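You operate a simulated robot arm through the tools that you are given. There is no shell and no other tool. Be economical: measure what you need, move in short steps, check, and stop when the job is done.

You are at the controls of a simulated two-armed robot. One attempt, no reset.

JOB
Switch the power box off, then wind the cable right in.
Fine: loosen the black reel knob for it and tighten it again.

The check looks at the end state, three seconds after you hand in, the way a careful person would. Anything else that was tipped, shoved, dropped, spilled or broken makes it a failure.

ROBOT AND FRAMES
Two 6-joint arms with fingered hands on one trunk, on a base that drives. Base frame: it is fixed to the floor where the robot stands at the start and does not move with it; the origin is under the middle of the robot, x ahead of it, y to its left, z up. Readings come in m, rad, newtons and seconds.
The left shoulder is at the start at [0.07, 0.168, 1.404], the right one opposite. With the tool pointing down near the work surface each hand reaches from about 0.64 to 0.74 m from the robot's upright axis, wherever it stands, measured 20 degrees to its own side. Places, roughly: black reel knob [0.7, 0.2, 1.4]; cable drum [0.8, 0.3, 1.2]; cable socket [0.8, 0.2, 0.6]; power box [0.8, 0, 1.1]; power box switch [0.8, 0, 1.1]. Payload 4 kg a hand.
Tool frame (each hand has its own): the origin (TCP) lies between the finger pads and is the grasp point; the fingertips stand 0.026 m ahead of it; z points along the fingers, y is the line along which they close. The gripper opens to 0.132 m. The gripper's body begins 0.073 m behind the TCP. The gripper is a hand of 3 fingers: y runs from the thumb to the fingers, the wrist lies at [0, 0, -0.224] in the tool frame, and closing takes about 1.5 s.
Orientation is that of the tool frame in the base frame, as a unit quaternion [x, y, z, w]. With the fingers straight down and closing along the base's y, the tool's x points along the base's -x, its y along +y and its z along -z.

CONTROLS
- The arms move only by the tool arm_command. It takes "left_rows", "right_rows" or both (then of equal length, played together; a hand with none holds still); each is text: rows parted by semicolons, each of 6 numbers parted by spaces: the turn, a rotation vector about the tool's x, y, z in units of 8 degrees (1.0 is 8 degrees), then the shift along the tool's x, y, z in units of 40 mm (1.0 is 40 mm). In form: ax ay az dx dy dz; .... A call has 1 to 10 rows; each row shifts and turns the commanded pose from where the row before left it, along the tool's axes as they then stand. "left_gripper" and "right_gripper" are, for a hand that has rows, the finger opening in mm, from 0 to 132, set as the call begins (left out, the last holds). A call with a number of a shift or a turn outside -1 to 1 is refused whole. A row lasts 0.2 s, in which the tool goes at most 0.05 m and 0.15 rad; a call with a longer step from one row to the next is refused whole, and so is a gripper value outside its range. A pose out of reach is approached as far as the arm can. The call stops where the force on the tool passes 40 N (or 10 N more than at its start, if that is more) or the arm is blocked; 0.2 s more then pass. Each finger travels about 0.108 m/s and halts on what it meets, pressing with about 22 N; the grip force reading is that of the motor and also rises with nothing between the fingers. The clock runs only during rows and for 0.2 s after the last one: add rows that do not move to give the fingers time. The reply holds the time, the measured pose of the TCP, the force on the tool along the base axes, the opening and the grip force, in the units named above and with some noise, with the torque about the TCP (base axes, N m) and any sound that the robot's microphone picked up.
- Cameras (640 x 400 px; columns grow to the right, rows downward): "scene" is now at [0.1316, 0.0192, 1.642]; the picture's right is [0.19, -0.98, 0.00], its down [-0.62, -0.12, -0.77] and it looks along [0.76, 0.15, -0.63] (base axes); focal length 283 px, centre (320, 200). "left" rides on the left gripper at [-0.062, 0.003, -0.092] in its tool frame; the picture's right is [-0.05, -1.00, 0.00], its down [0.83, -0.04, -0.56] and it looks along [0.55, -0.03, 0.83] (tool axes); focal length 230 px, centre (320, 200). "right" rides on the right gripper at [0.062, 0.003, -0.092] in its tool frame; the picture's right is [-0.05, 1.00, 0.00], its down [-0.83, -0.04, -0.55] and it looks along [-0.55, -0.03, 0.83] (tool axes); focal length 230 px, centre (320, 200). There is no depth. A picture from a camera that has moved, and an enlarged one, comes with that camera's place and axes in the base frame and with its lens. The place of the scene camera against the robot may be out by one fixed shift of up to 0.018 m in any direction.
- get_image(camera): a new picture of that camera. The clock stands still meanwhile.
- lift_body(by): slides the trunk up (or, below 0, down) by that many m; the arms and the scene camera ride with it, the base frame stays. It gives what a move gives, with no picture.
- steer(legs): drives the robot by 1 to 6 legs, each [ahead, left, turn to the left] in m, m and rad, along the robot's own axes; the way and the turn of a leg run together, so that a leg with both is an arc; at most 1.5 m and 3.142 rad a leg. The arms and the cameras ride along, it lands a little off, and it stops where it bumps. It gives what a move gives.
- set_fingers(finger1, finger2, thumb_bend, hand): sets how far each is bent, from 0 (flat) to 1 (curled in); at 0.3 the hand is open as for a grip, at 0.7 the pads meet at the TCP. One left out holds its place. A second passes; each finger stops where it meets its share of the squeeze, and holds until it gets a number again. A gripper value or a shape takes the hand back. It gives what a move gives, with no picture; readings hold the bend of each and the force on the fingers (four entries, about 0 where the hand has none), thumb and palm.
- preshape(shape, hand): the hand has 3 fingers and takes this shape, open, in about a second: jaw (thumb against the fingers, like two jaws); tri (thumb and two fingers); tip (a fingertip pinch); poke (one finger out to press); point (the index stretched); flat (the hand flat); cup (the hand cupped); fist (a fist). The gripper value then closes the fingers along that shape, each until it touches; the sizes above hold for jaw. It gives what a move gives, with no picture.
- head_to(pan, tilt): turns the head with the scene camera to pan (to the left, within 1.501 rad either way) and tilt (down, from -0.506 to 1.204), counted from straight ahead of the robot. It gives what a move gives.
- enlarge(camera, box): a new picture of the part [left, top, right, bottom] of that camera's present view, enlarged. The clock stands still meanwhile.
- hand_in(): hands the job in; it is judged then, once.

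Go step by step. Nothing tells you exact positions but the pictures and the camera data: compare them with the known pose of the tool, close in by small moves and look again before you grip or let go. The budget is 120 turns and 88 pictures, counting those below and the enlarged ones. Unless the task says otherwise, let go and move clear before handing in, and close with one line.

The tools are called by a JSON object that holds its "op" and its "data". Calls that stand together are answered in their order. arm_command: Moves the arms, as the interface text tells. Its arguments: {"type":"object","properties":{"left_rows":{"type":"string"},"left_gripper":{"type":"number"},"right_rows":{"type":"string"},"right_gripper":{"type":"number"}},"required":[]} The other tools are called the same way: lift_body (by) slides the trunk up or down; preshape (shape, hand) gives the hand a shape; set_fingers (finger1, finger2, thumb_bend, hand) moves the fingers one by one; steer (legs) drives the base; head_to (pan, tilt) turns the head that bears the scene camera; get_image (camera) takes a picture; enlarge (camera, box) takes an enlarged picture of a part of a camera's view; hand_in () hands the job in.

At the start:

```text
t: 0.0
left_tool_pos: [0.4929, 0.3855, 0.9995]
left_ee_rot: [0.0, 1.0, 0.0, 0.0]
left_force: [0.5, 0.1, 0.5]
left_torque: [0.02, 0.01, 0.01]
left_width: 0.1319
left_finger_force: 0.1
left_shape: jaw
left_bend: [0.3, 0.3, 0.3]
left_finger forces: [0.0, 0.0, 0.0, 0.0, 0.0, 0.0]
right_tool_pos: [0.6172, -0.0633, 0.9993]
right_ee_rot: [0.0, 1.0, -0.001, 0.001]
right_force: [0.4, -0.1, 0.0]
right_torque: [0.01, -0.04, 0.0]
right_width: 0.1317
right_finger_force: 0.1
right_shape: jaw
right_bend: [0.3, 0.3, 0.3]
right_finger forces: [0.0, 0.0, 0.0, 0.0, 0.0, 0.0]
trunk travel left (down, up): [-0.85, 0.09]
robot x, y, heading: [0.0006, -0.0001, 0.004]
head pan, tilt: [0.19, 0.686]
```

scene: 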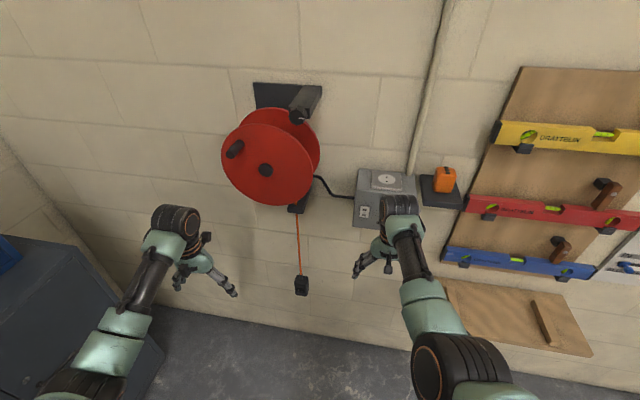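
right: 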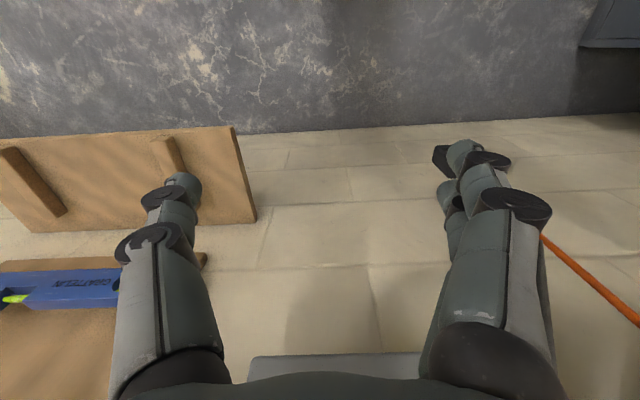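
left: 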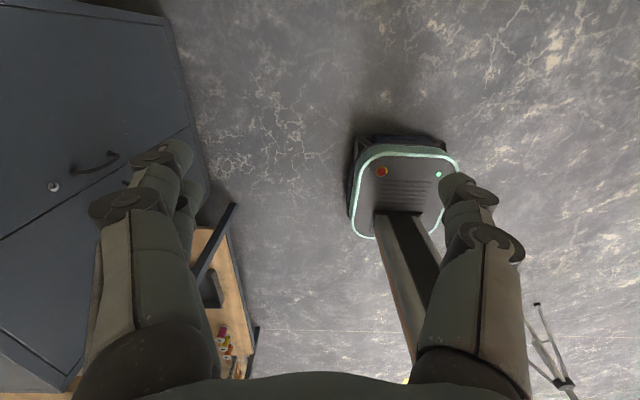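

I see a red cable reel on the wall with a black crank handle, a grey power box to its right, and an orange cable hanging to a black socket. I'll look closer at the reel and box first.

{"op": "enlarge", "data": {"camera": "scene", "box": [210, 70, 340, 220]}}

{"op": "enlarge", "data": {"camera": "scene", "box": [310, 150, 470, 250]}}

```text
2.67 times, centred on (275, 145) of scene
camera zoom: at [0.1316, 0.0192, 1.642], right [0.19, -0.98, 0.0], down [-0.62, -0.12, -0.77], along [0.76, 0.15, -0.63], focal length 754 px, centre (440, 347)
```

zoom: 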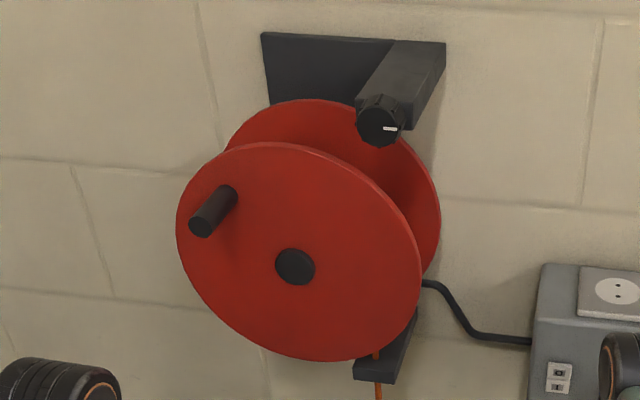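

```text
4.00 times, centred on (390, 200) of scene
camera zoom: at [0.1316, 0.0192, 1.642], right [0.19, -0.98, 0.0], down [-0.62, -0.12, -0.77], along [0.76, 0.15, -0.63], focal length 1130 px, centre (40, 200)
```

zoom: 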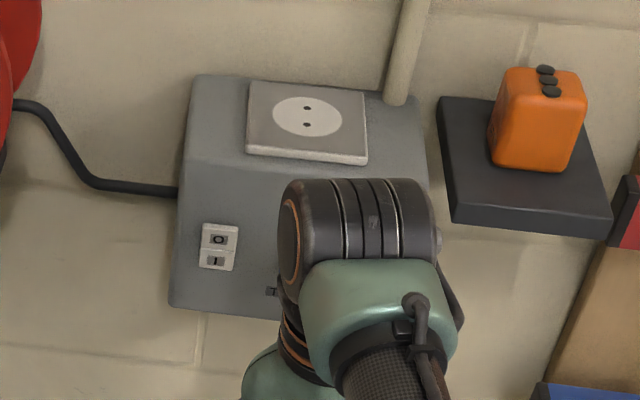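

The switch is a small O/I rocker at roughly [0.8, 0.01, 1.06], and the right arm hides part of the box. I'll turn the right hand to point forward where it is.

{"op": "arm_command", "data": {"right_rows": "0 -1 0 0 0 0;0 -1 0 0 0 0;0 -1 0 0 0 0;0 -1 0 0 0 0;0 -1 0 0 0 0;0 -1 0 0 0 0"}}

```text
t: 0.8
left_tool_pos: [0.4924, 0.3846, 1.0005]
left_ee_rot: [0.0, 1.0, -0.001, 0.0]
left_force: [-0.3, -0.1, 0.3]
left_torque: [0.01, -0.01, -0.01]
left_width: 0.132
left_finger_force: 0.1
left_shape: jaw
left_bend: [0.3, 0.3, 0.3]
left_finger forces: [0.0, 0.1, 0.1, 0.0, 0.0, 0.0]
right_tool_pos: [0.6491, -0.1693, 1.0073]
right_ee_rot: [0.021, 0.972, -0.076, 0.223]
right_force: [0.0, -0.2, -0.8]
right_torque: [0.02, -0.01, -0.04]
right_width: 0.132
right_finger_force: 0.1
right_shape: jaw
right_bend: [0.3, 0.3, 0.3]
right_finger forces: [0.0, 0.0, 0.1, 0.0, 0.0, 0.1]
right hand out of reach, approached as far as the arm can: row 3, 4
trunk travel left (down, up): [-0.85, 0.09]
robot x, y, heading: [-0.0001, -0.001, 0.001]
head pan, tilt: [0.19, 0.686]
stopped in row 4 (right hand): the arm was blocked; the commanded pose is now the measured one
```

The right arm ran out of reach folding there, close to the shelf. I'll back the robot up so that I can reshape both arms in free space.

{"op": "steer", "data": {"legs": [[-0.35, 0, 0]]}}

{"op": "arm_command", "data": {"right_rows": "0 -0.9 0 -0.4 0 -0.9;0 -0.9 0 -0.5 0 -0.8;0 -0.9 0 -0.6 0 -0.7;0 -0.9 0 -0.7 0 -0.6;0 -0.9 0 -0.8 0 -0.5;0 -0.9 0 -0.9 0 -0.3;0 -0.9 0 -0.9 0 -0.1", "left_rows": "0 -0.9 0 0 0 -0.9;0 -0.9 0 -0.2 0 -0.9;0 -0.9 0 -0.3 0 -0.9;0 -0.9 0 -0.4 0 -0.8;0 -0.9 0 -0.5 0 -0.7;0 -0.9 0 -0.6 0 -0.6;0 -0.9 0 -0.7 0 -0.5"}}

```text
t: 3.1
left_tool_pos: [0.1425, 0.3859, 0.999]
left_ee_rot: [0.0, 1.0, 0.0, -0.001]
left_force: [0.3, -0.4, -0.2]
left_torque: [-0.01, 0.02, 0.02]
left_width: 0.1317
left_finger_force: 0.0
left_shape: jaw
left_bend: [0.3, 0.3, 0.3]
left_finger forces: [0.0, 0.0, 0.0, 0.0, 0.1, 0.0]
right_tool_pos: [0.3007, -0.1658, 1.0058]
right_ee_rot: [0.019, 0.972, -0.074, 0.224]
right_force: [0.4, 0.1, 0.9]
right_torque: [0.02, -0.04, -0.01]
right_width: 0.132
right_finger_force: 0.1
right_shape: jaw
right_bend: [0.3, 0.3, 0.3]
right_finger forces: [0.0, 0.1, 0.0, 0.0, 0.0, 0.0]
trunk travel left (down, up): [-0.85, 0.09]
robot x, y, heading: [-0.3519, 0.0033, 0.003]
head pan, tilt: [0.19, 0.686]
```

```text
t: 3.9
left_tool_pos: [0.1473, 0.3874, 1.1101]
left_ee_rot: [0.001, 0.983, -0.001, 0.185]
left_force: [-0.4, 1.0, 0.5]
left_torque: [0.0, -0.02, -0.02]
left_width: 0.132
left_finger_force: 0.0
left_shape: jaw
left_bend: [0.3, 0.3, 0.3]
left_finger forces: [0.0, 0.0, 0.0, 0.0, 0.0, 0.0]
right_tool_pos: [0.3316, -0.2294, 1.1874]
right_ee_rot: [0.01, 0.878, -0.158, 0.452]
right_force: [-0.2, -0.6, 0.7]
right_torque: [0.0, 0.0, 0.01]
right_width: 0.1318
right_finger_force: 0.1
right_shape: jaw
right_bend: [0.3, 0.3, 0.3]
right_finger forces: [0.0, 0.0, 0.0, 0.0, 0.0, 0.1]
right hand out of reach, approached as far as the arm can: row 3, 4
trunk travel left (down, up): [-0.85, 0.09]
robot x, y, heading: [-0.3497, -0.0021, -0.003]
head pan, tilt: [0.19, 0.686]
stopped in row 4 (right hand): the arm was blocked; the commanded pose is now the measured one
```

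The inner reach limit is in the way, so I'll push both hands forward while turning them level.

{"op": "arm_command", "data": {"right_rows": "0 -0.5 0 -0.5 0.3 0.8;0 -0.5 0 -0.5 0.3 0.8;0 -0.9 0 -0.4 0.3 0.8;0 -0.9 0 -0.3 0.3 0.9;0 -0.9 0 0 0 0;0 -0.9 0 0 0 0;0 0 0 0 0 0", "left_rows": "0 -0.5 0 -1 0 0;0 -0.5 0 -1 0 0;0 -0.8 0 -1 0 0;0 -0.9 0 -1 0 0.1;0 -0.9 0 -1 0 0;0 -0.9 0 -1 0 0;0 -0.9 0 -1 0 0"}}

```text
t: 5.5
left_tool_pos: [0.3693, 0.3874, 1.2713]
left_ee_rot: [0.0, 0.845, 0.0, 0.534]
left_force: [0.4, -0.7, -1.0]
left_torque: [0.0, -0.02, 0.02]
left_width: 0.1321
left_finger_force: 0.0
left_shape: jaw
left_bend: [0.3, 0.3, 0.3]
left_finger forces: [0.0, 0.0, 0.0, 0.0, 0.0, 0.0]
right_tool_pos: [0.4867, -0.2057, 1.1702]
right_ee_rot: [-0.041, 0.692, -0.148, 0.706]
right_force: [0.3, -0.8, 0.7]
right_torque: [0.02, -0.03, 0.0]
right_width: 0.132
right_finger_force: 0.0
right_shape: jaw
right_bend: [0.3, 0.3, 0.3]
right_finger forces: [0.1, 0.0, 0.1, 0.0, 0.1, 0.0]
trunk travel left (down, up): [-0.85, 0.09]
robot x, y, heading: [-0.3499, 0.0008, -0.002]
head pan, tilt: [0.19, 0.686]
```

Both hands are nearly level; I'll straighten them and look.

{"op": "arm_command", "data": {"right_rows": "-0.5 0.15 0.9 0 0 0;-0.5 0.15 0.9 0 0 0;0 0 0 0 0 0;0 0 0 0 0 0", "left_rows": "0 -0.8 0 -0.5 0 0;0 -0.8 0 -0.5 0 0;0 -0.8 0 -0.5 0 0;0 -0.8 0 -0.5 0 0"}}

{"op": "get_image", "data": {"camera": "scene"}}

{"op": "get_image", "data": {"camera": "left"}}

{"op": "get_image", "data": {"camera": "right"}}

```text
t: 6.5
left_tool_pos: [0.3908, 0.3888, 1.3489]
left_ee_rot: [0.0, 0.705, 0.0, 0.709]
left_force: [0.2, 0.0, -0.4]
left_torque: [0.0, 0.02, 0.02]
left_width: 0.1319
left_finger_force: 0.1
left_shape: jaw
left_bend: [0.3, 0.3, 0.3]
left_finger forces: [0.0, 0.0, 0.0, 0.0, 0.1, 0.0]
right_tool_pos: [0.4868, -0.2061, 1.1726]
right_ee_rot: [0.001, 0.715, -0.012, 0.699]
right_force: [-0.7, 0.1, 0.3]
right_torque: [-0.02, 0.02, 0.0]
right_width: 0.1319
right_finger_force: 0.0
right_shape: jaw
right_bend: [0.3, 0.3, 0.3]
right_finger forces: [0.0, 0.0, 0.0, 0.1, 0.0, 0.0]
trunk travel left (down, up): [-0.85, 0.09]
robot x, y, heading: [-0.3532, 0.0025, 0.001]
head pan, tilt: [0.19, 0.686]
```

```text
82 pictures are left
camera scene: at [-0.2187, 0.0191, 1.6421], right [0.19, -0.98, 0.0], down [-0.62, -0.12, -0.77], along [0.76, 0.15, -0.63], focal length 283 px, centre (320, 200)
```

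scene: 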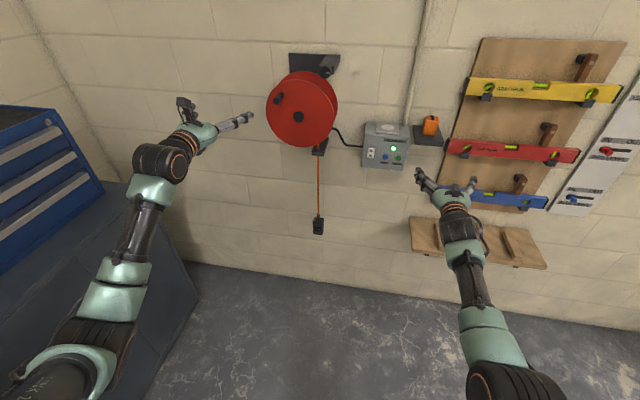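

```text
81 pictures are left
camera left: at [0.2996, 0.3912, 1.4104], right [0.0, -1.0, 0.05], down [-0.55, -0.04, -0.83], along [0.83, -0.03, -0.55], focal length 230 px, centre (320, 200)
```

left: 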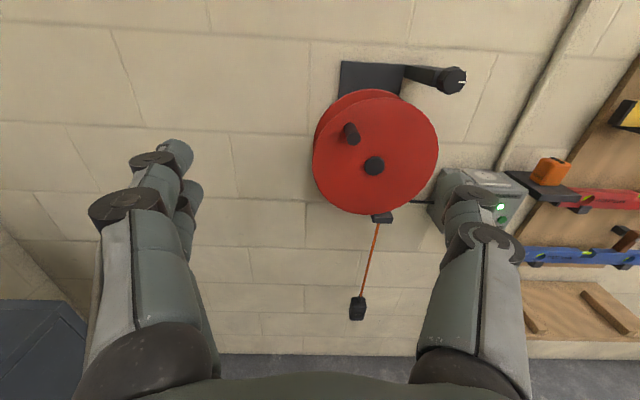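

```text
80 pictures are left
camera right: at [0.393, -0.2018, 1.1131], right [0.02, 1.0, 0.04], down [-0.54, -0.02, 0.84], along [0.84, -0.04, 0.54], focal length 230 px, centre (320, 200)
```

right: 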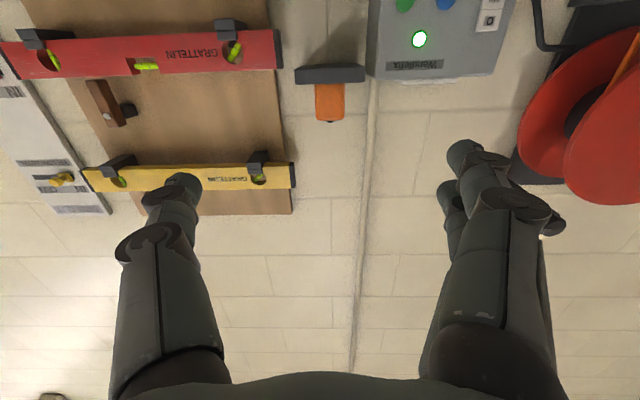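

The box shows a lit lamp, two buttons and the O/I rocker. I'll zoom in to read it, and locate the knob and crank more precisely.

{"op": "enlarge", "data": {"camera": "scene", "box": [355, 115, 415, 175]}}

{"op": "enlarge", "data": {"camera": "scene", "box": [255, 45, 355, 160]}}

{"op": "enlarge", "data": {"camera": "left", "box": [300, 50, 480, 230]}}

```text
6.67 times, centred on (385, 145) of scene
camera zoom: at [-0.2187, 0.0191, 1.6421], right [0.19, -0.98, 0.0], down [-0.62, -0.12, -0.77], along [0.76, 0.15, -0.63], focal length 1884 px, centre (-113, 567)
```

zoom: 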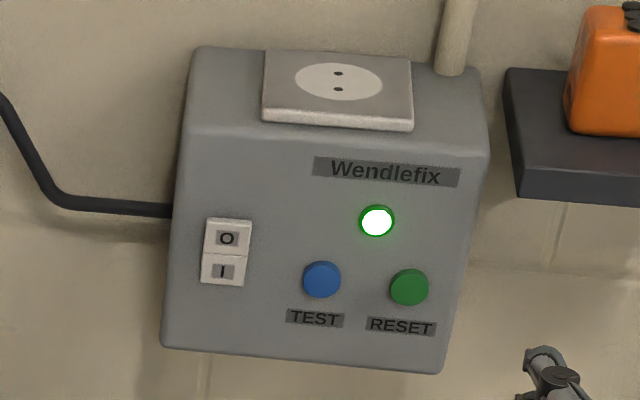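

```text
3.48 times, centred on (305, 102) of scene
camera zoom: at [-0.2187, 0.0191, 1.6421], right [0.19, -0.98, 0.0], down [-0.62, -0.12, -0.77], along [0.76, 0.15, -0.63], focal length 983 px, centre (372, 539)
```

zoom: 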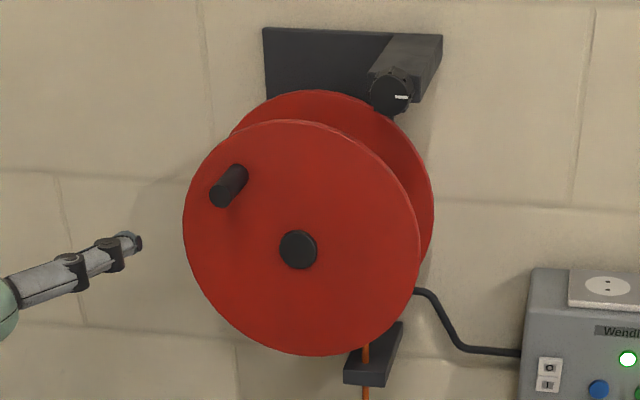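

```text
2.22 times, centred on (390, 140) of left
camera zoom: at [0.2996, 0.3912, 1.4104], right [0.0, -1.0, 0.05], down [-0.55, -0.04, -0.83], along [0.83, -0.03, -0.55], focal length 511 px, centre (164, 333)
```

zoom: 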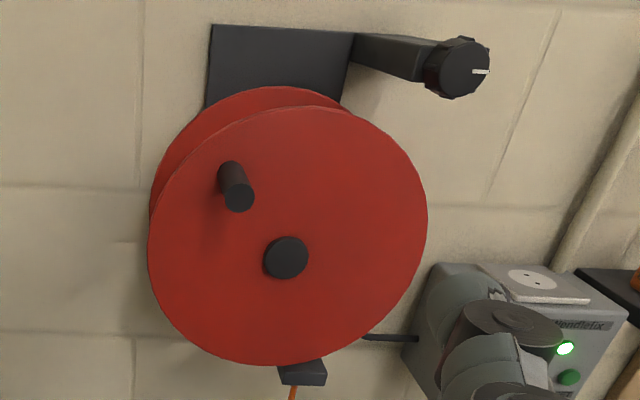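

Estimates (left camera, which suggests the scene camera reads ~15 mm high): knob face [0.69, 0.18, 1.38], hub [0.71, 0.27, 1.22], crank tip [0.65, 0.33, 1.295], switch "O" half about [0.76, 0.01, 1.085]. I'll bring the right hand in front of the switch and shape it to poke, still well back.

{"op": "preshape", "data": {"hand": "right", "shape": "poke"}}

{"op": "arm_command", "data": {"right_rows": "0 0.1 0 0.3 0.7 0;0 0.1 0 0.3 0.7 0;0 0 0 0.3 0.7 0;0 0 0 0.3 0.7 0;0 0 0 0.3 0.7 0;0 0 0 0.3 0.7 0;0 0 0 0.2 0.6 0;0 0 0 0 0 0"}}

{"op": "steer", "data": {"legs": [[0.15, 0, 0]]}}

{"op": "get_image", "data": {"camera": "right"}}

{"op": "get_image", "data": {"camera": "scene"}}

```text
t: 7.4
left_tool_pos: [0.3912, 0.3886, 1.3479]
left_ee_rot: [0.0, 0.707, 0.0, 0.708]
left_force: [-0.5, 0.2, -0.4]
left_torque: [0.01, 0.0, 0.04]
left_width: 0.1319
left_finger_force: 0.1
left_shape: jaw
left_bend: [0.3, 0.3, 0.3]
left_finger forces: [0.1, 0.1, 0.1, 0.1, 0.0, 0.1]
right_tool_pos: [0.487, -0.2059, 1.1729]
right_ee_rot: [0.001, 0.715, -0.013, 0.699]
right_force: [0.8, 0.0, 0.0]
right_torque: [0.01, -0.02, 0.02]
right_width: 0.0
right_finger_force: 0.1
right_shape: poke
right_bend: [1.0, 1.0, 0.45]
right_finger forces: [0.0, 0.1, 0.0, 0.0, 0.1, 0.0]
trunk travel left (down, up): [-0.85, 0.09]
robot x, y, heading: [-0.3469, -0.0039, -0.001]
head pan, tilt: [0.19, 0.686]
```

```text
t: 9.2
left_tool_pos: [0.3918, 0.3882, 1.3492]
left_ee_rot: [0.0, 0.707, 0.0, 0.708]
left_force: [0.3, 0.7, 1.3]
left_torque: [-0.02, -0.03, 0.03]
left_width: 0.132
left_finger_force: 0.1
left_shape: jaw
left_bend: [0.3, 0.3, 0.3]
left_finger forces: [0.0, 0.1, 0.1, 0.0, 0.0, 0.0]
right_tool_pos: [0.4696, -0.0214, 1.1076]
right_ee_rot: [0.002, 0.724, -0.013, 0.689]
right_force: [-0.5, 0.4, -0.4]
right_torque: [-0.01, 0.0, 0.01]
right_width: 0.0
right_finger_force: 0.0
right_shape: poke
right_bend: [1.0, 1.0, 0.45]
right_finger forces: [0.0, 0.0, 0.0, 0.0, 0.0, 0.0]
right hand out of reach, approached as far as the arm can: row 6, 7
trunk travel left (down, up): [-0.85, 0.09]
robot x, y, heading: [-0.3491, 0.0007, 0.0]
head pan, tilt: [0.19, 0.686]
```

```text
t: 10.6
left_tool_pos: [0.5395, 0.3874, 1.3513]
left_ee_rot: [0.001, 0.705, 0.0, 0.709]
left_force: [0.4, -0.8, 0.3]
left_torque: [0.02, 0.0, -0.02]
left_width: 0.1319
left_finger_force: 0.0
left_shape: jaw
left_bend: [0.3, 0.3, 0.3]
left_finger forces: [0.0, 0.1, 0.0, 0.0, 0.0, 0.1]
right_tool_pos: [0.6189, -0.0216, 1.11]
right_ee_rot: [0.002, 0.723, -0.013, 0.69]
right_force: [0.2, 0.7, 0.3]
right_torque: [-0.01, 0.01, 0.01]
right_width: 0.0002
right_finger_force: 0.0
right_shape: poke
right_bend: [1.0, 1.0, 0.45]
right_finger forces: [0.0, 0.2, 0.0, 0.0, 0.0, 0.0]
trunk travel left (down, up): [-0.85, 0.09]
robot x, y, heading: [-0.1986, 0.0019, -0.004]
head pan, tilt: [0.19, 0.686]
```

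```text
76 pictures are left
camera right: at [0.5231, -0.0169, 1.0539], right [0.02, 1.0, 0.04], down [-0.52, -0.02, 0.86], along [0.86, -0.04, 0.52], focal length 230 px, centre (320, 200)
```

right: 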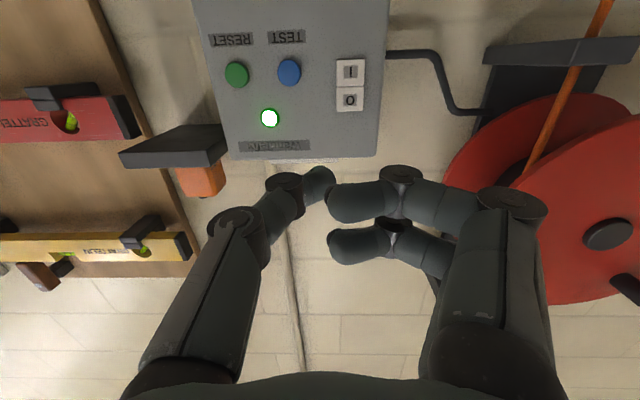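

```text
75 pictures are left
camera scene: at [-0.0713, 0.0191, 1.6424], right [0.19, -0.98, 0.0], down [-0.62, -0.12, -0.78], along [0.76, 0.15, -0.63], focal length 283 px, centre (320, 200)
```

scene: 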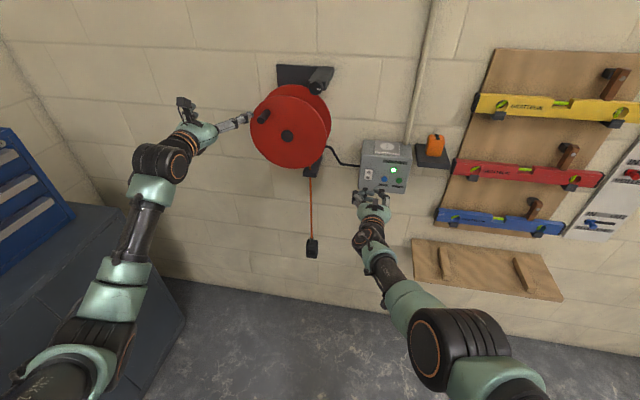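

In this "poke" the thumb barely sticks out past the curled fingers. I'll try "point" for a cleaner fingertip.

{"op": "preshape", "data": {"hand": "right", "shape": "point"}}

{"op": "get_image", "data": {"camera": "right"}}

```text
t: 11.5
left_tool_pos: [0.5429, 0.3871, 1.3481]
left_ee_rot: [0.0, 0.707, 0.0, 0.708]
left_force: [-0.2, -0.5, -0.4]
left_torque: [-0.01, 0.01, -0.01]
left_width: 0.132
left_finger_force: 0.1
left_shape: jaw
left_bend: [0.3, 0.3, 0.3]
left_finger forces: [0.0, 0.0, 0.0, 0.0, 0.0, 0.1]
right_tool_pos: [0.6211, -0.022, 1.1083]
right_ee_rot: [0.002, 0.725, -0.013, 0.689]
right_force: [0.4, 0.2, 0.6]
right_torque: [0.0, 0.01, 0.04]
right_width: 0.0001
right_finger_force: 0.0
right_shape: point
right_bend: [0.24, 1.0, 0.48]
right_finger forces: [0.1, 0.1, 0.0, 0.1, 0.1, 0.0]
trunk travel left (down, up): [-0.85, 0.09]
robot x, y, heading: [-0.2012, -0.0001, -0.001]
head pan, tilt: [0.19, 0.686]
```

```text
74 pictures are left
camera right: at [0.5261, -0.0168, 1.0516], right [0.02, 1.0, 0.04], down [-0.51, -0.02, 0.86], along [0.86, -0.04, 0.51], focal length 230 px, centre (320, 200)
```

right: 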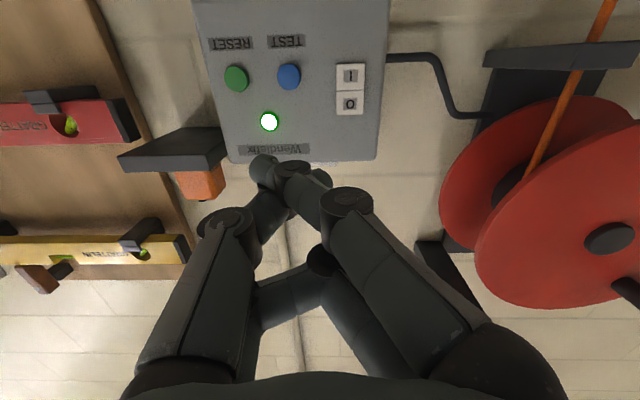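

I'll set the fingers individually: one finger near straight, the others curled.

{"op": "set_fingers", "data": {"hand": "right", "finger1": 0.3, "finger2": 1.0, "thumb_bend": 0.9}}

{"op": "get_image", "data": {"camera": "right"}}

```text
t: 12.5
left_tool_pos: [0.541, 0.3875, 1.3494]
left_ee_rot: [0.0, 0.706, 0.0, 0.708]
left_force: [1.1, -0.2, -1.0]
left_torque: [0.01, 0.04, -0.01]
left_width: 0.132
left_finger_force: 0.0
left_shape: jaw
left_bend: [0.3, 0.3, 0.3]
left_finger forces: [0.1, 0.0, 0.1, 0.1, 0.0, 0.0]
right_tool_pos: [0.6211, -0.0215, 1.1082]
right_ee_rot: [0.002, 0.724, -0.012, 0.69]
right_force: [0.8, 0.2, 0.1]
right_torque: [-0.01, 0.01, 0.02]
right_width: 0.0086
right_finger_force: 0.1
right_shape: fingers
right_bend: [0.39, 1.0, 0.81]
right_finger forces: [0.1, 0.0, 0.0, 0.0, 0.0, 0.1]
trunk travel left (down, up): [-0.85, 0.09]
robot x, y, heading: [-0.1979, -0.0012, 0.001]
head pan, tilt: [0.19, 0.686]
```

```text
73 pictures are left
camera right: at [0.5255, -0.0169, 1.052], right [0.02, 1.0, 0.04], down [-0.51, -0.02, 0.86], along [0.86, -0.04, 0.51], focal length 230 px, centre (320, 200)
```

right: 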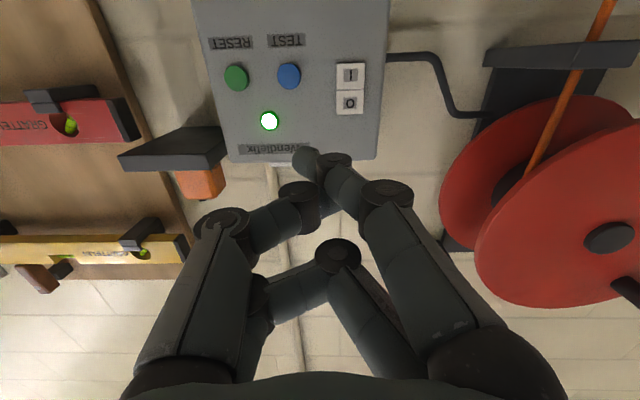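

The extended fingertip works: tip at about [0.644, -0.031, 1.09], and the "O" half re-triangulates to [0.76, 0.004, 1.085]. I'll approach to about 3 cm and look again.

{"op": "arm_command", "data": {"right_rows": "0 0 0 0 0.1 0.7;0 0 0 0 0.4 0.7;0 0 0 0 0.43 0.7;0 0 0 0 0 0"}}

{"op": "get_image", "data": {"camera": "right"}}

{"op": "enlarge", "data": {"camera": "scene", "box": [330, 120, 430, 220]}}

```text
t: 13.5
left_tool_pos: [0.5427, 0.3886, 1.3482]
left_ee_rot: [0.0, 0.706, 0.0, 0.708]
left_force: [0.7, 0.1, 0.7]
left_torque: [0.01, -0.02, -0.02]
left_width: 0.132
left_finger_force: 0.0
left_shape: jaw
left_bend: [0.3, 0.3, 0.3]
left_finger forces: [0.1, 0.0, 0.1, 0.1, 0.0, 0.1]
right_tool_pos: [0.6305, -0.0254, 1.1263]
right_ee_rot: [0.001, 0.724, -0.012, 0.689]
right_force: [0.1, 0.1, -0.2]
right_torque: [0.03, 0.03, 0.0]
right_width: 0.0086
right_finger_force: 0.0
right_shape: fingers
right_bend: [0.39, 1.0, 0.81]
right_finger forces: [0.0, 0.0, 0.0, 0.1, 0.1, 0.1]
right hand out of reach, approached as far as the arm can: row 1, 2, 3
trunk travel left (down, up): [-0.85, 0.09]
robot x, y, heading: [-0.1992, 0.0029, 0.004]
head pan, tilt: [0.19, 0.686]
```

```text
72 pictures are left
camera right: at [0.5354, -0.0196, 1.0701], right [0.02, 1.0, 0.04], down [-0.51, -0.02, 0.86], along [0.86, -0.04, 0.51], focal length 230 px, centre (320, 200)
```

right: 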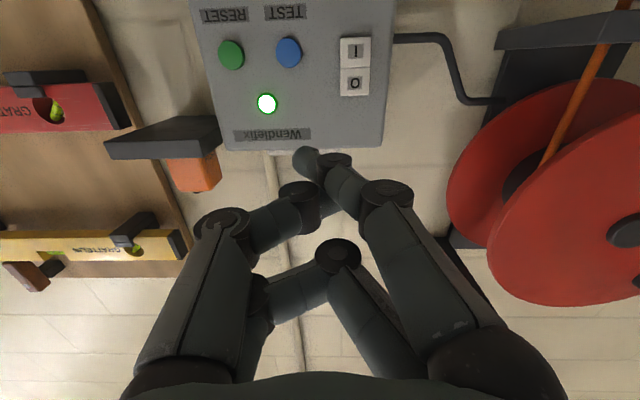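

```text
4.00 times, centred on (380, 170) of scene
camera zoom: at [-0.0675, 0.0191, 1.642], right [0.19, -0.98, 0.0], down [-0.62, -0.12, -0.77], along [0.76, 0.15, -0.63], focal length 1130 px, centre (80, 320)
```

zoom: 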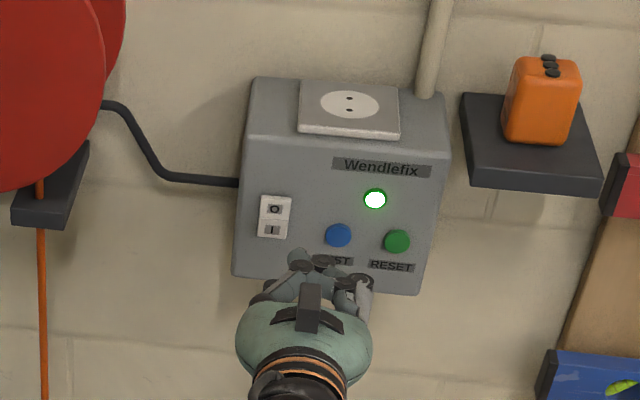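

The right arm is at its outer reach, so the robot must come closer. I'll move the left hand aside first (away from the crank), then drive forward 8 cm.

{"op": "arm_command", "data": {"left_rows": "0 0 0 0 0.8 -0.3;0 0 0 0 0.8 -0.3;0 0 0 0 0.8 -0.3"}}

{"op": "steer", "data": {"legs": [[0.08, 0, 0]]}}

{"op": "arm_command", "data": {"right_rows": "0 0 0 0.3 0.4 0;0 0 0 0.3 0.4 0;0 0 0 0 0.2 0;0 0 0 0 0 0"}}

{"op": "get_image", "data": {"camera": "right"}}

```text
t: 14.3
left_tool_pos: [0.5039, 0.4856, 1.3482]
left_ee_rot: [0.001, 0.706, -0.001, 0.708]
left_force: [1.0, -0.3, -0.1]
left_torque: [0.0, -0.01, -0.02]
left_width: 0.1319
left_finger_force: 0.1
left_shape: jaw
left_bend: [0.3, 0.3, 0.3]
left_finger forces: [0.0, 0.0, 0.0, 0.0, 0.1, 0.0]
right_tool_pos: [0.6293, -0.0245, 1.1261]
right_ee_rot: [0.002, 0.724, -0.013, 0.69]
right_force: [-0.2, -0.3, 0.7]
right_torque: [-0.02, -0.01, 0.0]
right_width: 0.0087
right_finger_force: 0.1
right_shape: fingers
right_bend: [0.39, 1.0, 0.81]
right_finger forces: [0.0, 0.1, 0.0, 0.0, 0.0, 0.0]
trunk travel left (down, up): [-0.85, 0.09]
robot x, y, heading: [-0.1994, -0.0038, -0.003]
head pan, tilt: [0.19, 0.686]
```

```text
t: 15.4
left_tool_pos: [0.5809, 0.4835, 1.3516]
left_ee_rot: [0.001, 0.704, 0.0, 0.71]
left_force: [-0.7, 1.3, 0.2]
left_torque: [0.0, -0.02, -0.03]
left_width: 0.1319
left_finger_force: 0.0
left_shape: jaw
left_bend: [0.3, 0.3, 0.3]
left_finger forces: [0.0, 0.0, 0.0, 0.0, 0.0, 0.0]
right_tool_pos: [0.7068, -0.0266, 1.1298]
right_ee_rot: [0.002, 0.723, -0.013, 0.691]
right_force: [0.1, 0.0, 0.3]
right_torque: [0.0, 0.0, -0.02]
right_width: 0.0091
right_finger_force: 0.0
right_shape: fingers
right_bend: [0.39, 1.0, 0.82]
right_finger forces: [0.0, 0.0, 0.1, 0.0, 0.1, 0.0]
trunk travel left (down, up): [-0.85, 0.09]
robot x, y, heading: [-0.1184, 0.0028, 0.0]
head pan, tilt: [0.19, 0.686]
```

```text
t: 16.4
left_tool_pos: [0.586, 0.4837, 1.3497]
left_ee_rot: [0.001, 0.706, 0.0, 0.709]
left_force: [0.0, -0.6, 0.9]
left_torque: [0.0, -0.02, -0.01]
left_width: 0.1317
left_finger_force: 0.1
left_shape: jaw
left_bend: [0.3, 0.3, 0.3]
left_finger forces: [0.0, 0.1, 0.0, 0.0, 0.0, 0.1]
right_tool_pos: [0.7022, -0.0072, 1.1218]
right_ee_rot: [0.002, 0.723, -0.012, 0.691]
right_force: [-0.2, -0.3, -0.4]
right_torque: [-0.01, -0.02, 0.0]
right_width: 0.0088
right_finger_force: 0.0
right_shape: fingers
right_bend: [0.39, 1.0, 0.82]
right_finger forces: [0.1, 0.1, 0.0, 0.1, 0.1, 0.0]
right hand out of reach, approached as far as the arm can: row 1, 2
trunk travel left (down, up): [-0.85, 0.09]
robot x, y, heading: [-0.1184, -0.0017, 0.003]
head pan, tilt: [0.19, 0.686]
```

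```text
70 pictures are left
camera right: at [0.6074, -0.0022, 1.0652], right [0.02, 1.0, 0.04], down [-0.52, -0.02, 0.86], along [0.86, -0.04, 0.52], focal length 230 px, centre (320, 200)
```

right: 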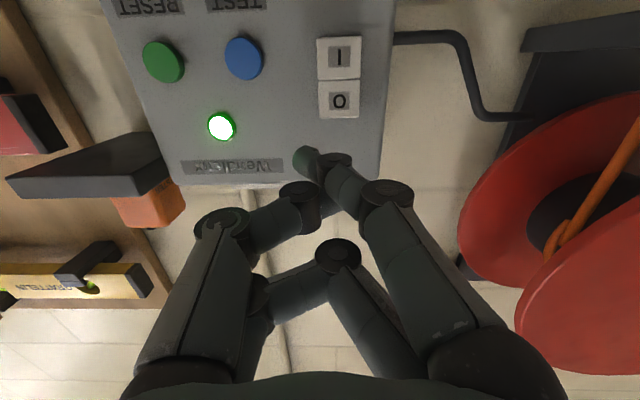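

The tip is ~3 cm from the panel, but the arm is at its reach limit going down. I'll lower the trunk by 12 cm to gain reach and raise the right hand back, a bit farther from the panel.

{"op": "arm_command", "data": {"right_rows": "0 0 0 0 0 -0.5;0 0 0 0 0 0"}}

{"op": "lift_body", "data": {"by": -0.12}}

{"op": "arm_command", "data": {"right_rows": "0 -0.2 0 -0.5 0.1 0;0 -0.2 0 -0.5 0.1 0;0 0 0 -0.5 0.1 0;0 0 0 -0.5 0.1 0;0 0 0 -0.5 0.1 0;0 0 0 0 0 0"}}

{"op": "get_image", "data": {"camera": "right"}}

```text
t: 17.0
left_tool_pos: [0.5878, 0.4844, 1.3485]
left_ee_rot: [0.0, 0.706, 0.0, 0.708]
left_force: [0.3, -0.8, -0.6]
left_torque: [-0.01, -0.01, -0.02]
left_width: 0.132
left_finger_force: 0.0
left_shape: jaw
left_bend: [0.3, 0.3, 0.3]
left_finger forces: [0.1, 0.1, 0.0, 0.1, 0.1, 0.0]
right_tool_pos: [0.6953, -0.0015, 1.1148]
right_ee_rot: [0.003, 0.724, -0.013, 0.69]
right_force: [-0.8, 0.4, -0.1]
right_torque: [-0.01, 0.0, 0.01]
right_width: 0.0089
right_finger_force: 0.0
right_shape: fingers
right_bend: [0.39, 1.0, 0.82]
right_finger forces: [0.0, 0.1, 0.1, 0.1, 0.1, 0.1]
right hand out of reach, approached as far as the arm can: row 1
trunk travel left (down, up): [-0.85, 0.09]
robot x, y, heading: [-0.1166, 0.0015, -0.004]
head pan, tilt: [0.19, 0.686]
```

```text
t: 18.5
left_tool_pos: [0.586, 0.4841, 1.2284]
left_ee_rot: [0.001, 0.706, 0.0, 0.708]
left_force: [-0.1, 0.0, 0.5]
left_torque: [0.03, 0.02, 0.02]
left_width: 0.132
left_finger_force: 0.1
left_shape: jaw
left_bend: [0.3, 0.3, 0.3]
left_finger forces: [0.0, 0.0, 0.1, 0.1, 0.1, 0.0]
right_tool_pos: [0.6951, -0.0018, 0.995]
right_ee_rot: [0.003, 0.724, -0.014, 0.689]
right_force: [0.8, -0.2, 0.4]
right_torque: [-0.01, -0.01, 0.0]
right_width: 0.0089
right_finger_force: 0.0
right_shape: fingers
right_bend: [0.39, 1.0, 0.82]
right_finger forces: [0.0, 0.0, 0.0, 0.0, 0.0, 0.0]
trunk travel left (down, up): [-0.73, 0.21]
robot x, y, heading: [-0.1156, -0.0005, 0.002]
head pan, tilt: [0.19, 0.686]
```

```text
t: 19.9
left_tool_pos: [0.5867, 0.4843, 1.2292]
left_ee_rot: [0.002, 0.706, -0.001, 0.708]
left_force: [-0.4, 0.4, 0.4]
left_torque: [0.02, -0.02, -0.05]
left_width: 0.132
left_finger_force: 0.0
left_shape: jaw
left_bend: [0.3, 0.3, 0.3]
left_finger forces: [0.0, 0.0, 0.0, 0.1, 0.0, 0.1]
right_tool_pos: [0.7225, 0.0101, 1.0797]
right_ee_rot: [0.002, 0.704, -0.013, 0.71]
right_force: [-0.1, 0.7, 0.0]
right_torque: [0.04, 0.01, -0.03]
right_width: 0.0093
right_finger_force: 0.2
right_shape: fingers
right_bend: [0.39, 1.0, 0.82]
right_finger forces: [0.1, 0.0, 0.1, 0.0, 0.0, 0.1]
right hand out of reach, approached as far as the arm can: row 1, 3, 4, 5
trunk travel left (down, up): [-0.73, 0.21]
robot x, y, heading: [-0.1193, -0.0018, -0.005]
head pan, tilt: [0.19, 0.686]
```

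```text
69 pictures are left
camera right: at [0.6304, 0.0153, 1.0182], right [0.02, 1.0, 0.04], down [-0.56, -0.02, 0.83], along [0.83, -0.04, 0.56], focal length 230 px, centre (320, 200)
```

right: 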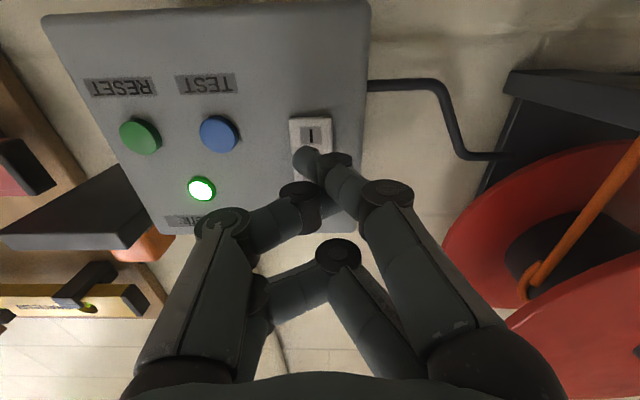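

The tip is near the I/O border; it must come ~2 cm up. Reach clamping may have left my commanded pose ahead of the real one, so I'll test with a small retreat.

{"op": "arm_command", "data": {"right_rows": "0 0 0 0 0 -0.5;0 0 0 0 0 0;0 0 0 0 0 0"}}

```text
t: 20.7
left_tool_pos: [0.5866, 0.4839, 1.2292]
left_ee_rot: [0.001, 0.706, 0.0, 0.709]
left_force: [-0.3, -0.1, -0.2]
left_torque: [0.03, 0.0, 0.0]
left_width: 0.132
left_finger_force: 0.1
left_shape: jaw
left_bend: [0.3, 0.3, 0.3]
left_finger forces: [0.0, 0.0, 0.0, 0.0, 0.0, 0.0]
right_tool_pos: [0.7207, 0.0107, 1.077]
right_ee_rot: [0.003, 0.704, -0.015, 0.71]
right_force: [-0.5, 0.4, 0.4]
right_torque: [-0.02, 0.01, 0.01]
right_width: 0.0092
right_finger_force: 0.1
right_shape: fingers
right_bend: [0.39, 1.0, 0.82]
right_finger forces: [0.1, 0.0, 0.1, 0.0, 0.0, 0.0]
right hand out of reach, approached as far as the arm can: row 1
trunk travel left (down, up): [-0.73, 0.21]
robot x, y, heading: [-0.1204, 0.0002, -0.001]
head pan, tilt: [0.19, 0.686]
```

{"op": "arm_command", "data": {"right_rows": "0 0 0 0 0 -0.5;0 0 0 0 0 -0.5;0 0 0 0 0 -0.3;0 0 0 0 0 0"}}

```text
t: 21.7
left_tool_pos: [0.5858, 0.4844, 1.2306]
left_ee_rot: [0.001, 0.706, 0.0, 0.708]
left_force: [0.8, -1.0, -1.3]
left_torque: [0.01, -0.03, -0.02]
left_width: 0.1319
left_finger_force: 0.0
left_shape: jaw
left_bend: [0.3, 0.3, 0.3]
left_finger forces: [0.0, 0.1, 0.0, 0.0, 0.0, 0.0]
right_tool_pos: [0.7172, 0.011, 1.0668]
right_ee_rot: [0.002, 0.704, -0.013, 0.71]
right_force: [1.0, 0.3, 1.0]
right_torque: [0.0, 0.04, 0.01]
right_width: 0.0095
right_finger_force: 0.1
right_shape: fingers
right_bend: [0.39, 1.0, 0.82]
right_finger forces: [0.0, 0.0, 0.1, 0.0, 0.0, 0.1]
right hand out of reach, approached as far as the arm can: row 1, 2, 3
trunk travel left (down, up): [-0.73, 0.21]
robot x, y, heading: [-0.1175, 0.0013, -0.001]
head pan, tilt: [0.19, 0.686]
```

{"op": "arm_command", "data": {"right_rows": "0 0 0 0 0 -0.5;0 0 0 0 0 -0.5;0 0 0 0 0 -0.5;0 0 0 0 0 0"}}

```text
t: 22.7
left_tool_pos: [0.5866, 0.484, 1.2293]
left_ee_rot: [0.001, 0.706, 0.0, 0.708]
left_force: [0.3, 0.1, 0.1]
left_torque: [0.02, -0.02, -0.01]
left_width: 0.1316
left_finger_force: 0.1
left_shape: jaw
left_bend: [0.3, 0.3, 0.3]
left_finger forces: [0.0, 0.1, 0.0, 0.1, 0.1, 0.0]
right_tool_pos: [0.7095, 0.0108, 1.0477]
right_ee_rot: [0.003, 0.704, -0.014, 0.71]
right_force: [-0.6, 0.4, 0.1]
right_torque: [-0.01, -0.02, -0.03]
right_width: 0.0093
right_finger_force: 0.1
right_shape: fingers
right_bend: [0.39, 1.0, 0.82]
right_finger forces: [0.0, 0.1, 0.1, 0.0, 0.0, 0.0]
right hand out of reach, approached as far as the arm can: row 1, 2, 3
trunk travel left (down, up): [-0.73, 0.21]
robot x, y, heading: [-0.1167, 0.0026, -0.002]
head pan, tilt: [0.19, 0.686]
```

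{"op": "arm_command", "data": {"right_rows": "0 0 0 0 0 -0.7;0 0 0 0 0 -0.7;0 0 0 0 0 -0.7;0 0 0 0 0 0"}}

```text
t: 23.7
left_tool_pos: [0.5871, 0.4832, 1.2279]
left_ee_rot: [0.001, 0.706, -0.001, 0.708]
left_force: [0.2, 0.0, -0.2]
left_torque: [-0.01, 0.0, 0.04]
left_width: 0.1318
left_finger_force: 0.0
left_shape: jaw
left_bend: [0.3, 0.3, 0.3]
left_finger forces: [0.1, 0.0, 0.0, 0.0, 0.0, 0.1]
right_tool_pos: [0.6918, 0.0112, 1.0137]
right_ee_rot: [0.004, 0.704, -0.014, 0.71]
right_force: [-0.4, -0.6, -0.1]
right_torque: [0.01, -0.01, 0.02]
right_width: 0.0095
right_finger_force: 0.0
right_shape: fingers
right_bend: [0.39, 1.0, 0.82]
right_finger forces: [0.1, 0.1, 0.1, 0.1, 0.1, 0.1]
right hand out of reach, approached as far as the arm can: row 1, 2, 3
trunk travel left (down, up): [-0.73, 0.21]
robot x, y, heading: [-0.1145, -0.0006, -0.004]
head pan, tilt: [0.19, 0.686]
```

{"op": "arm_command", "data": {"right_rows": "0 0 0 -0.7 0 -0.3;0 0 0 -0.7 0 -0.3;0 0 0 -0.7 0 -0.3;0 0 0 0 0 0"}}

```text
t: 24.7
left_tool_pos: [0.586, 0.4833, 1.228]
left_ee_rot: [0.001, 0.706, 0.0, 0.708]
left_force: [-0.2, -0.4, -0.1]
left_torque: [0.02, 0.02, 0.01]
left_width: 0.1318
left_finger_force: 0.0
left_shape: jaw
left_bend: [0.3, 0.3, 0.3]
left_finger forces: [0.0, 0.0, 0.1, 0.0, 0.0, 0.0]
right_tool_pos: [0.7179, 0.0099, 1.0703]
right_ee_rot: [0.002, 0.704, -0.013, 0.71]
right_force: [0.2, -0.2, 0.4]
right_torque: [0.0, -0.03, 0.0]
right_width: 0.0096
right_finger_force: 0.0
right_shape: fingers
right_bend: [0.39, 1.0, 0.82]
right_finger forces: [0.1, 0.0, 0.1, 0.1, 0.0, 0.0]
right hand out of reach, approached as far as the arm can: row 1, 2, 3
trunk travel left (down, up): [-0.73, 0.21]
robot x, y, heading: [-0.1141, 0.0017, -0.005]
head pan, tilt: [0.19, 0.686]
```

The hand slides along some reach limit, seemingly tied to crossing in front of the body. I'll move it back toward its own side to get free, then strafe the robot left instead.

{"op": "arm_command", "data": {"right_rows": "0 0 0 0 -0.9 0;0 0 0 0 -0.9 0;0 0 0 0 -0.9 0;0 0 0 0 -0.9 0;0 0 0 0 0 0"}}

```text
t: 25.9
left_tool_pos: [0.5864, 0.4825, 1.229]
left_ee_rot: [0.001, 0.706, -0.001, 0.708]
left_force: [-0.8, 0.5, -0.2]
left_torque: [-0.01, 0.01, -0.02]
left_width: 0.1323
left_finger_force: 0.1
left_shape: jaw
left_bend: [0.3, 0.3, 0.3]
left_finger forces: [0.0, 0.0, 0.0, 0.0, 0.0, 0.0]
right_tool_pos: [0.7582, -0.1243, 1.0584]
right_ee_rot: [0.004, 0.703, -0.015, 0.711]
right_force: [-0.7, -0.3, -0.4]
right_torque: [-0.02, 0.02, -0.02]
right_width: 0.0066
right_finger_force: 0.1
right_shape: fingers
right_bend: [0.81, 1.0, 0.86]
right_finger forces: [0.0, 0.1, 0.0, 0.0, 0.1, 0.0]
right hand out of reach, approached as far as the arm can: row 1, 2, 3, 4
trunk travel left (down, up): [-0.73, 0.21]
robot x, y, heading: [-0.1183, -0.0031, -0.003]
head pan, tilt: [0.19, 0.686]
heard: click, click
```

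Two clicks: the hand slid forward and brushed the panel (this is an inner reach limit pushing the hand outward). I'll drive straight back and look at the box.

{"op": "steer", "data": {"legs": [[-0.2, 0, 0]]}}

{"op": "get_image", "data": {"camera": "right"}}

{"op": "get_image", "data": {"camera": "scene"}}

```text
t: 27.5
left_tool_pos: [0.3887, 0.4835, 1.2274]
left_ee_rot: [0.002, 0.707, -0.001, 0.707]
left_force: [0.0, 0.0, 0.4]
left_torque: [0.01, 0.04, -0.02]
left_width: 0.1317
left_finger_force: 0.0
left_shape: jaw
left_bend: [0.3, 0.3, 0.3]
left_finger forces: [0.0, 0.0, 0.0, 0.0, 0.0, 0.1]
right_tool_pos: [0.5576, -0.1229, 1.0554]
right_ee_rot: [0.004, 0.705, -0.015, 0.71]
right_force: [-0.7, 0.4, -0.6]
right_torque: [-0.02, 0.01, 0.01]
right_width: 0.0062
right_finger_force: 0.0
right_shape: fingers
right_bend: [0.81, 1.0, 0.86]
right_finger forces: [0.0, 0.0, 0.0, 0.1, 0.1, 0.0]
trunk travel left (down, up): [-0.73, 0.21]
robot x, y, heading: [-0.3176, -0.0008, -0.006]
head pan, tilt: [0.19, 0.686]
```

```text
68 pictures are left
camera right: at [0.4656, -0.1183, 0.9939], right [0.02, 1.0, 0.04], down [-0.56, -0.02, 0.83], along [0.83, -0.04, 0.56], focal length 230 px, centre (320, 200)
```

right: 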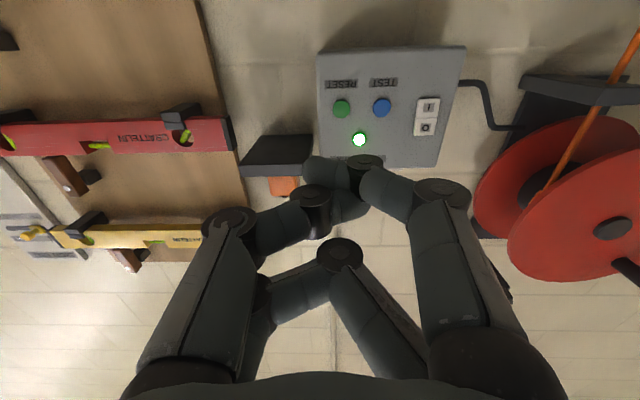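

```text
67 pictures are left
camera scene: at [-0.1851, 0.0191, 1.5218], right [0.18, -0.98, 0.0], down [-0.62, -0.12, -0.77], along [0.76, 0.14, -0.63], focal length 283 px, centre (320, 200)
```

scene: 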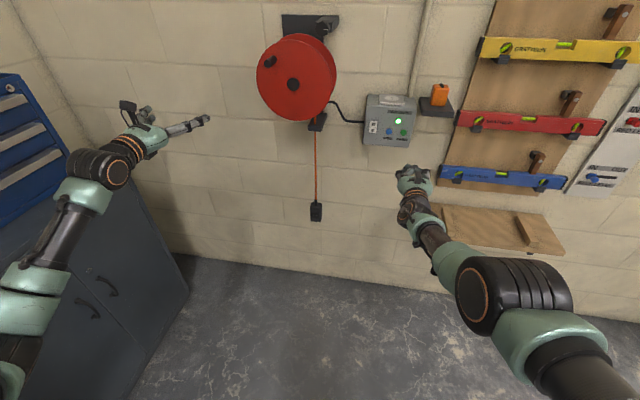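

The lamp is still lit and the box looks unchanged. With free space ahead, I'll push the command forward in steps until the reach flag clears.

{"op": "arm_command", "data": {"right_rows": "0 0 0 0 0 0.9;0 0 0 0 0 0.9;0 0 0 0 0 0.9;0 0 0 0 0 0"}}

```text
t: 28.5
left_tool_pos: [0.3873, 0.482, 1.2289]
left_ee_rot: [0.001, 0.707, -0.001, 0.708]
left_force: [-0.8, 0.0, -0.2]
left_torque: [-0.01, 0.01, -0.03]
left_width: 0.132
left_finger_force: 0.0
left_shape: jaw
left_bend: [0.3, 0.3, 0.3]
left_finger forces: [0.0, 0.1, 0.0, 0.0, 0.0, 0.0]
right_tool_pos: [0.5605, -0.1198, 1.0619]
right_ee_rot: [0.003, 0.704, -0.015, 0.71]
right_force: [-0.2, 0.9, 0.1]
right_torque: [0.01, 0.0, 0.01]
right_width: 0.0063
right_finger_force: 0.1
right_shape: fingers
right_bend: [0.81, 1.0, 0.86]
right_finger forces: [0.0, 0.0, 0.1, 0.0, 0.0, 0.0]
right hand out of reach, approached as far as the arm can: row 1, 2, 3
trunk travel left (down, up): [-0.73, 0.21]
robot x, y, heading: [-0.3156, 0.0017, -0.004]
head pan, tilt: [0.19, 0.686]
```

The numbers fit the right arm being stuck straight at full extension (elbow singularity). In free space I'll pull the command strongly back to make the elbow bend.

{"op": "arm_command", "data": {"right_rows": "0 0 0 0 0 -0.9;0 0 0 0 0 -0.9;0 0 0 0 0 -0.9;0 0 0 0 0 -0.9;0 0 0 0 0 -0.9;0 0 0 0 0 0;0 0 0 0 0 0"}}

{"op": "get_image", "data": {"camera": "scene"}}

```text
t: 30.1
left_tool_pos: [0.3872, 0.4833, 1.2294]
left_ee_rot: [0.002, 0.706, -0.001, 0.708]
left_force: [-0.3, -0.1, -0.3]
left_torque: [0.0, -0.02, 0.0]
left_width: 0.1323
left_finger_force: 0.1
left_shape: jaw
left_bend: [0.3, 0.3, 0.3]
left_finger forces: [0.0, 0.0, 0.1, 0.0, 0.1, 0.0]
right_tool_pos: [0.5239, -0.0937, 0.9981]
right_ee_rot: [0.014, 0.711, -0.027, 0.702]
right_force: [0.4, 1.1, -1.1]
right_torque: [0.01, -0.01, -0.02]
right_width: 0.0062
right_finger_force: 0.1
right_shape: fingers
right_bend: [0.81, 1.0, 0.86]
right_finger forces: [0.0, 0.1, 0.0, 0.1, 0.0, 0.0]
right hand out of reach, approached as far as the arm can: row 1, 2, 3, 4, 5
trunk travel left (down, up): [-0.73, 0.21]
robot x, y, heading: [-0.3161, -0.0009, -0.002]
head pan, tilt: [0.19, 0.686]
```

```text
66 pictures are left
camera scene: at [-0.187, 0.019, 1.522], right [0.18, -0.98, 0.0], down [-0.62, -0.12, -0.77], along [0.76, 0.14, -0.63], focal length 283 px, centre (320, 200)
```

scene: 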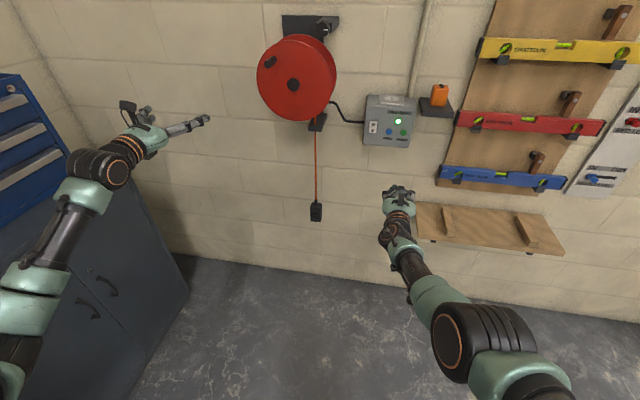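

{"op": "arm_command", "data": {"right_rows": "0 1 0 -1 0 0;0 1 0 -1 0 0;0 1 0 -1 0 0;0 1 0 -1 0 0;0 0 0 0 0 0"}}

```text
t: 31.3
left_tool_pos: [0.3873, 0.4828, 1.2292]
left_ee_rot: [0.002, 0.706, -0.001, 0.709]
left_force: [0.2, 0.7, -1.2]
left_torque: [-0.02, 0.01, 0.01]
left_width: 0.132
left_finger_force: 0.1
left_shape: jaw
left_bend: [0.3, 0.3, 0.3]
left_finger forces: [0.0, 0.1, 0.1, 0.0, 0.0, 0.1]
right_tool_pos: [0.5566, -0.0967, 1.1409]
right_ee_rot: [0.006, 0.873, -0.012, 0.488]
right_force: [0.0, 0.4, 0.6]
right_torque: [-0.02, 0.01, -0.02]
right_width: 0.0065
right_finger_force: 0.0
right_shape: fingers
right_bend: [0.81, 1.0, 0.86]
right_finger forces: [0.1, 0.0, 0.0, 0.1, 0.0, 0.0]
right hand out of reach, approached as far as the arm can: row 1
trunk travel left (down, up): [-0.73, 0.21]
robot x, y, heading: [-0.3185, -0.0027, 0.001]
head pan, tilt: [0.19, 0.686]
```

The flag cleared with the hand pitched ~30° down. I'll test that it tracks a plain backward move now.

{"op": "arm_command", "data": {"right_rows": "0 0 0 0.47 0 -0.77;0 0 0 0.47 0 -0.77;0 0 0 0 0 0"}}

```text
t: 32.1
left_tool_pos: [0.3878, 0.4832, 1.2284]
left_ee_rot: [0.001, 0.707, 0.0, 0.708]
left_force: [1.4, 0.4, 0.2]
left_torque: [0.01, 0.01, -0.02]
left_width: 0.1319
left_finger_force: 0.0
left_shape: jaw
left_bend: [0.3, 0.3, 0.3]
left_finger forces: [0.0, 0.1, 0.0, 0.0, 0.0, 0.0]
right_tool_pos: [0.4854, -0.0952, 1.141]
right_ee_rot: [0.006, 0.873, -0.012, 0.487]
right_force: [-0.5, -0.9, 0.2]
right_torque: [-0.02, 0.02, 0.02]
right_width: 0.0063
right_finger_force: 0.1
right_shape: fingers
right_bend: [0.81, 1.0, 0.86]
right_finger forces: [0.0, 0.0, 0.0, 0.0, 0.1, 0.1]
trunk travel left (down, up): [-0.73, 0.21]
robot x, y, heading: [-0.3169, 0.0007, -0.0]
head pan, tilt: [0.19, 0.686]
```

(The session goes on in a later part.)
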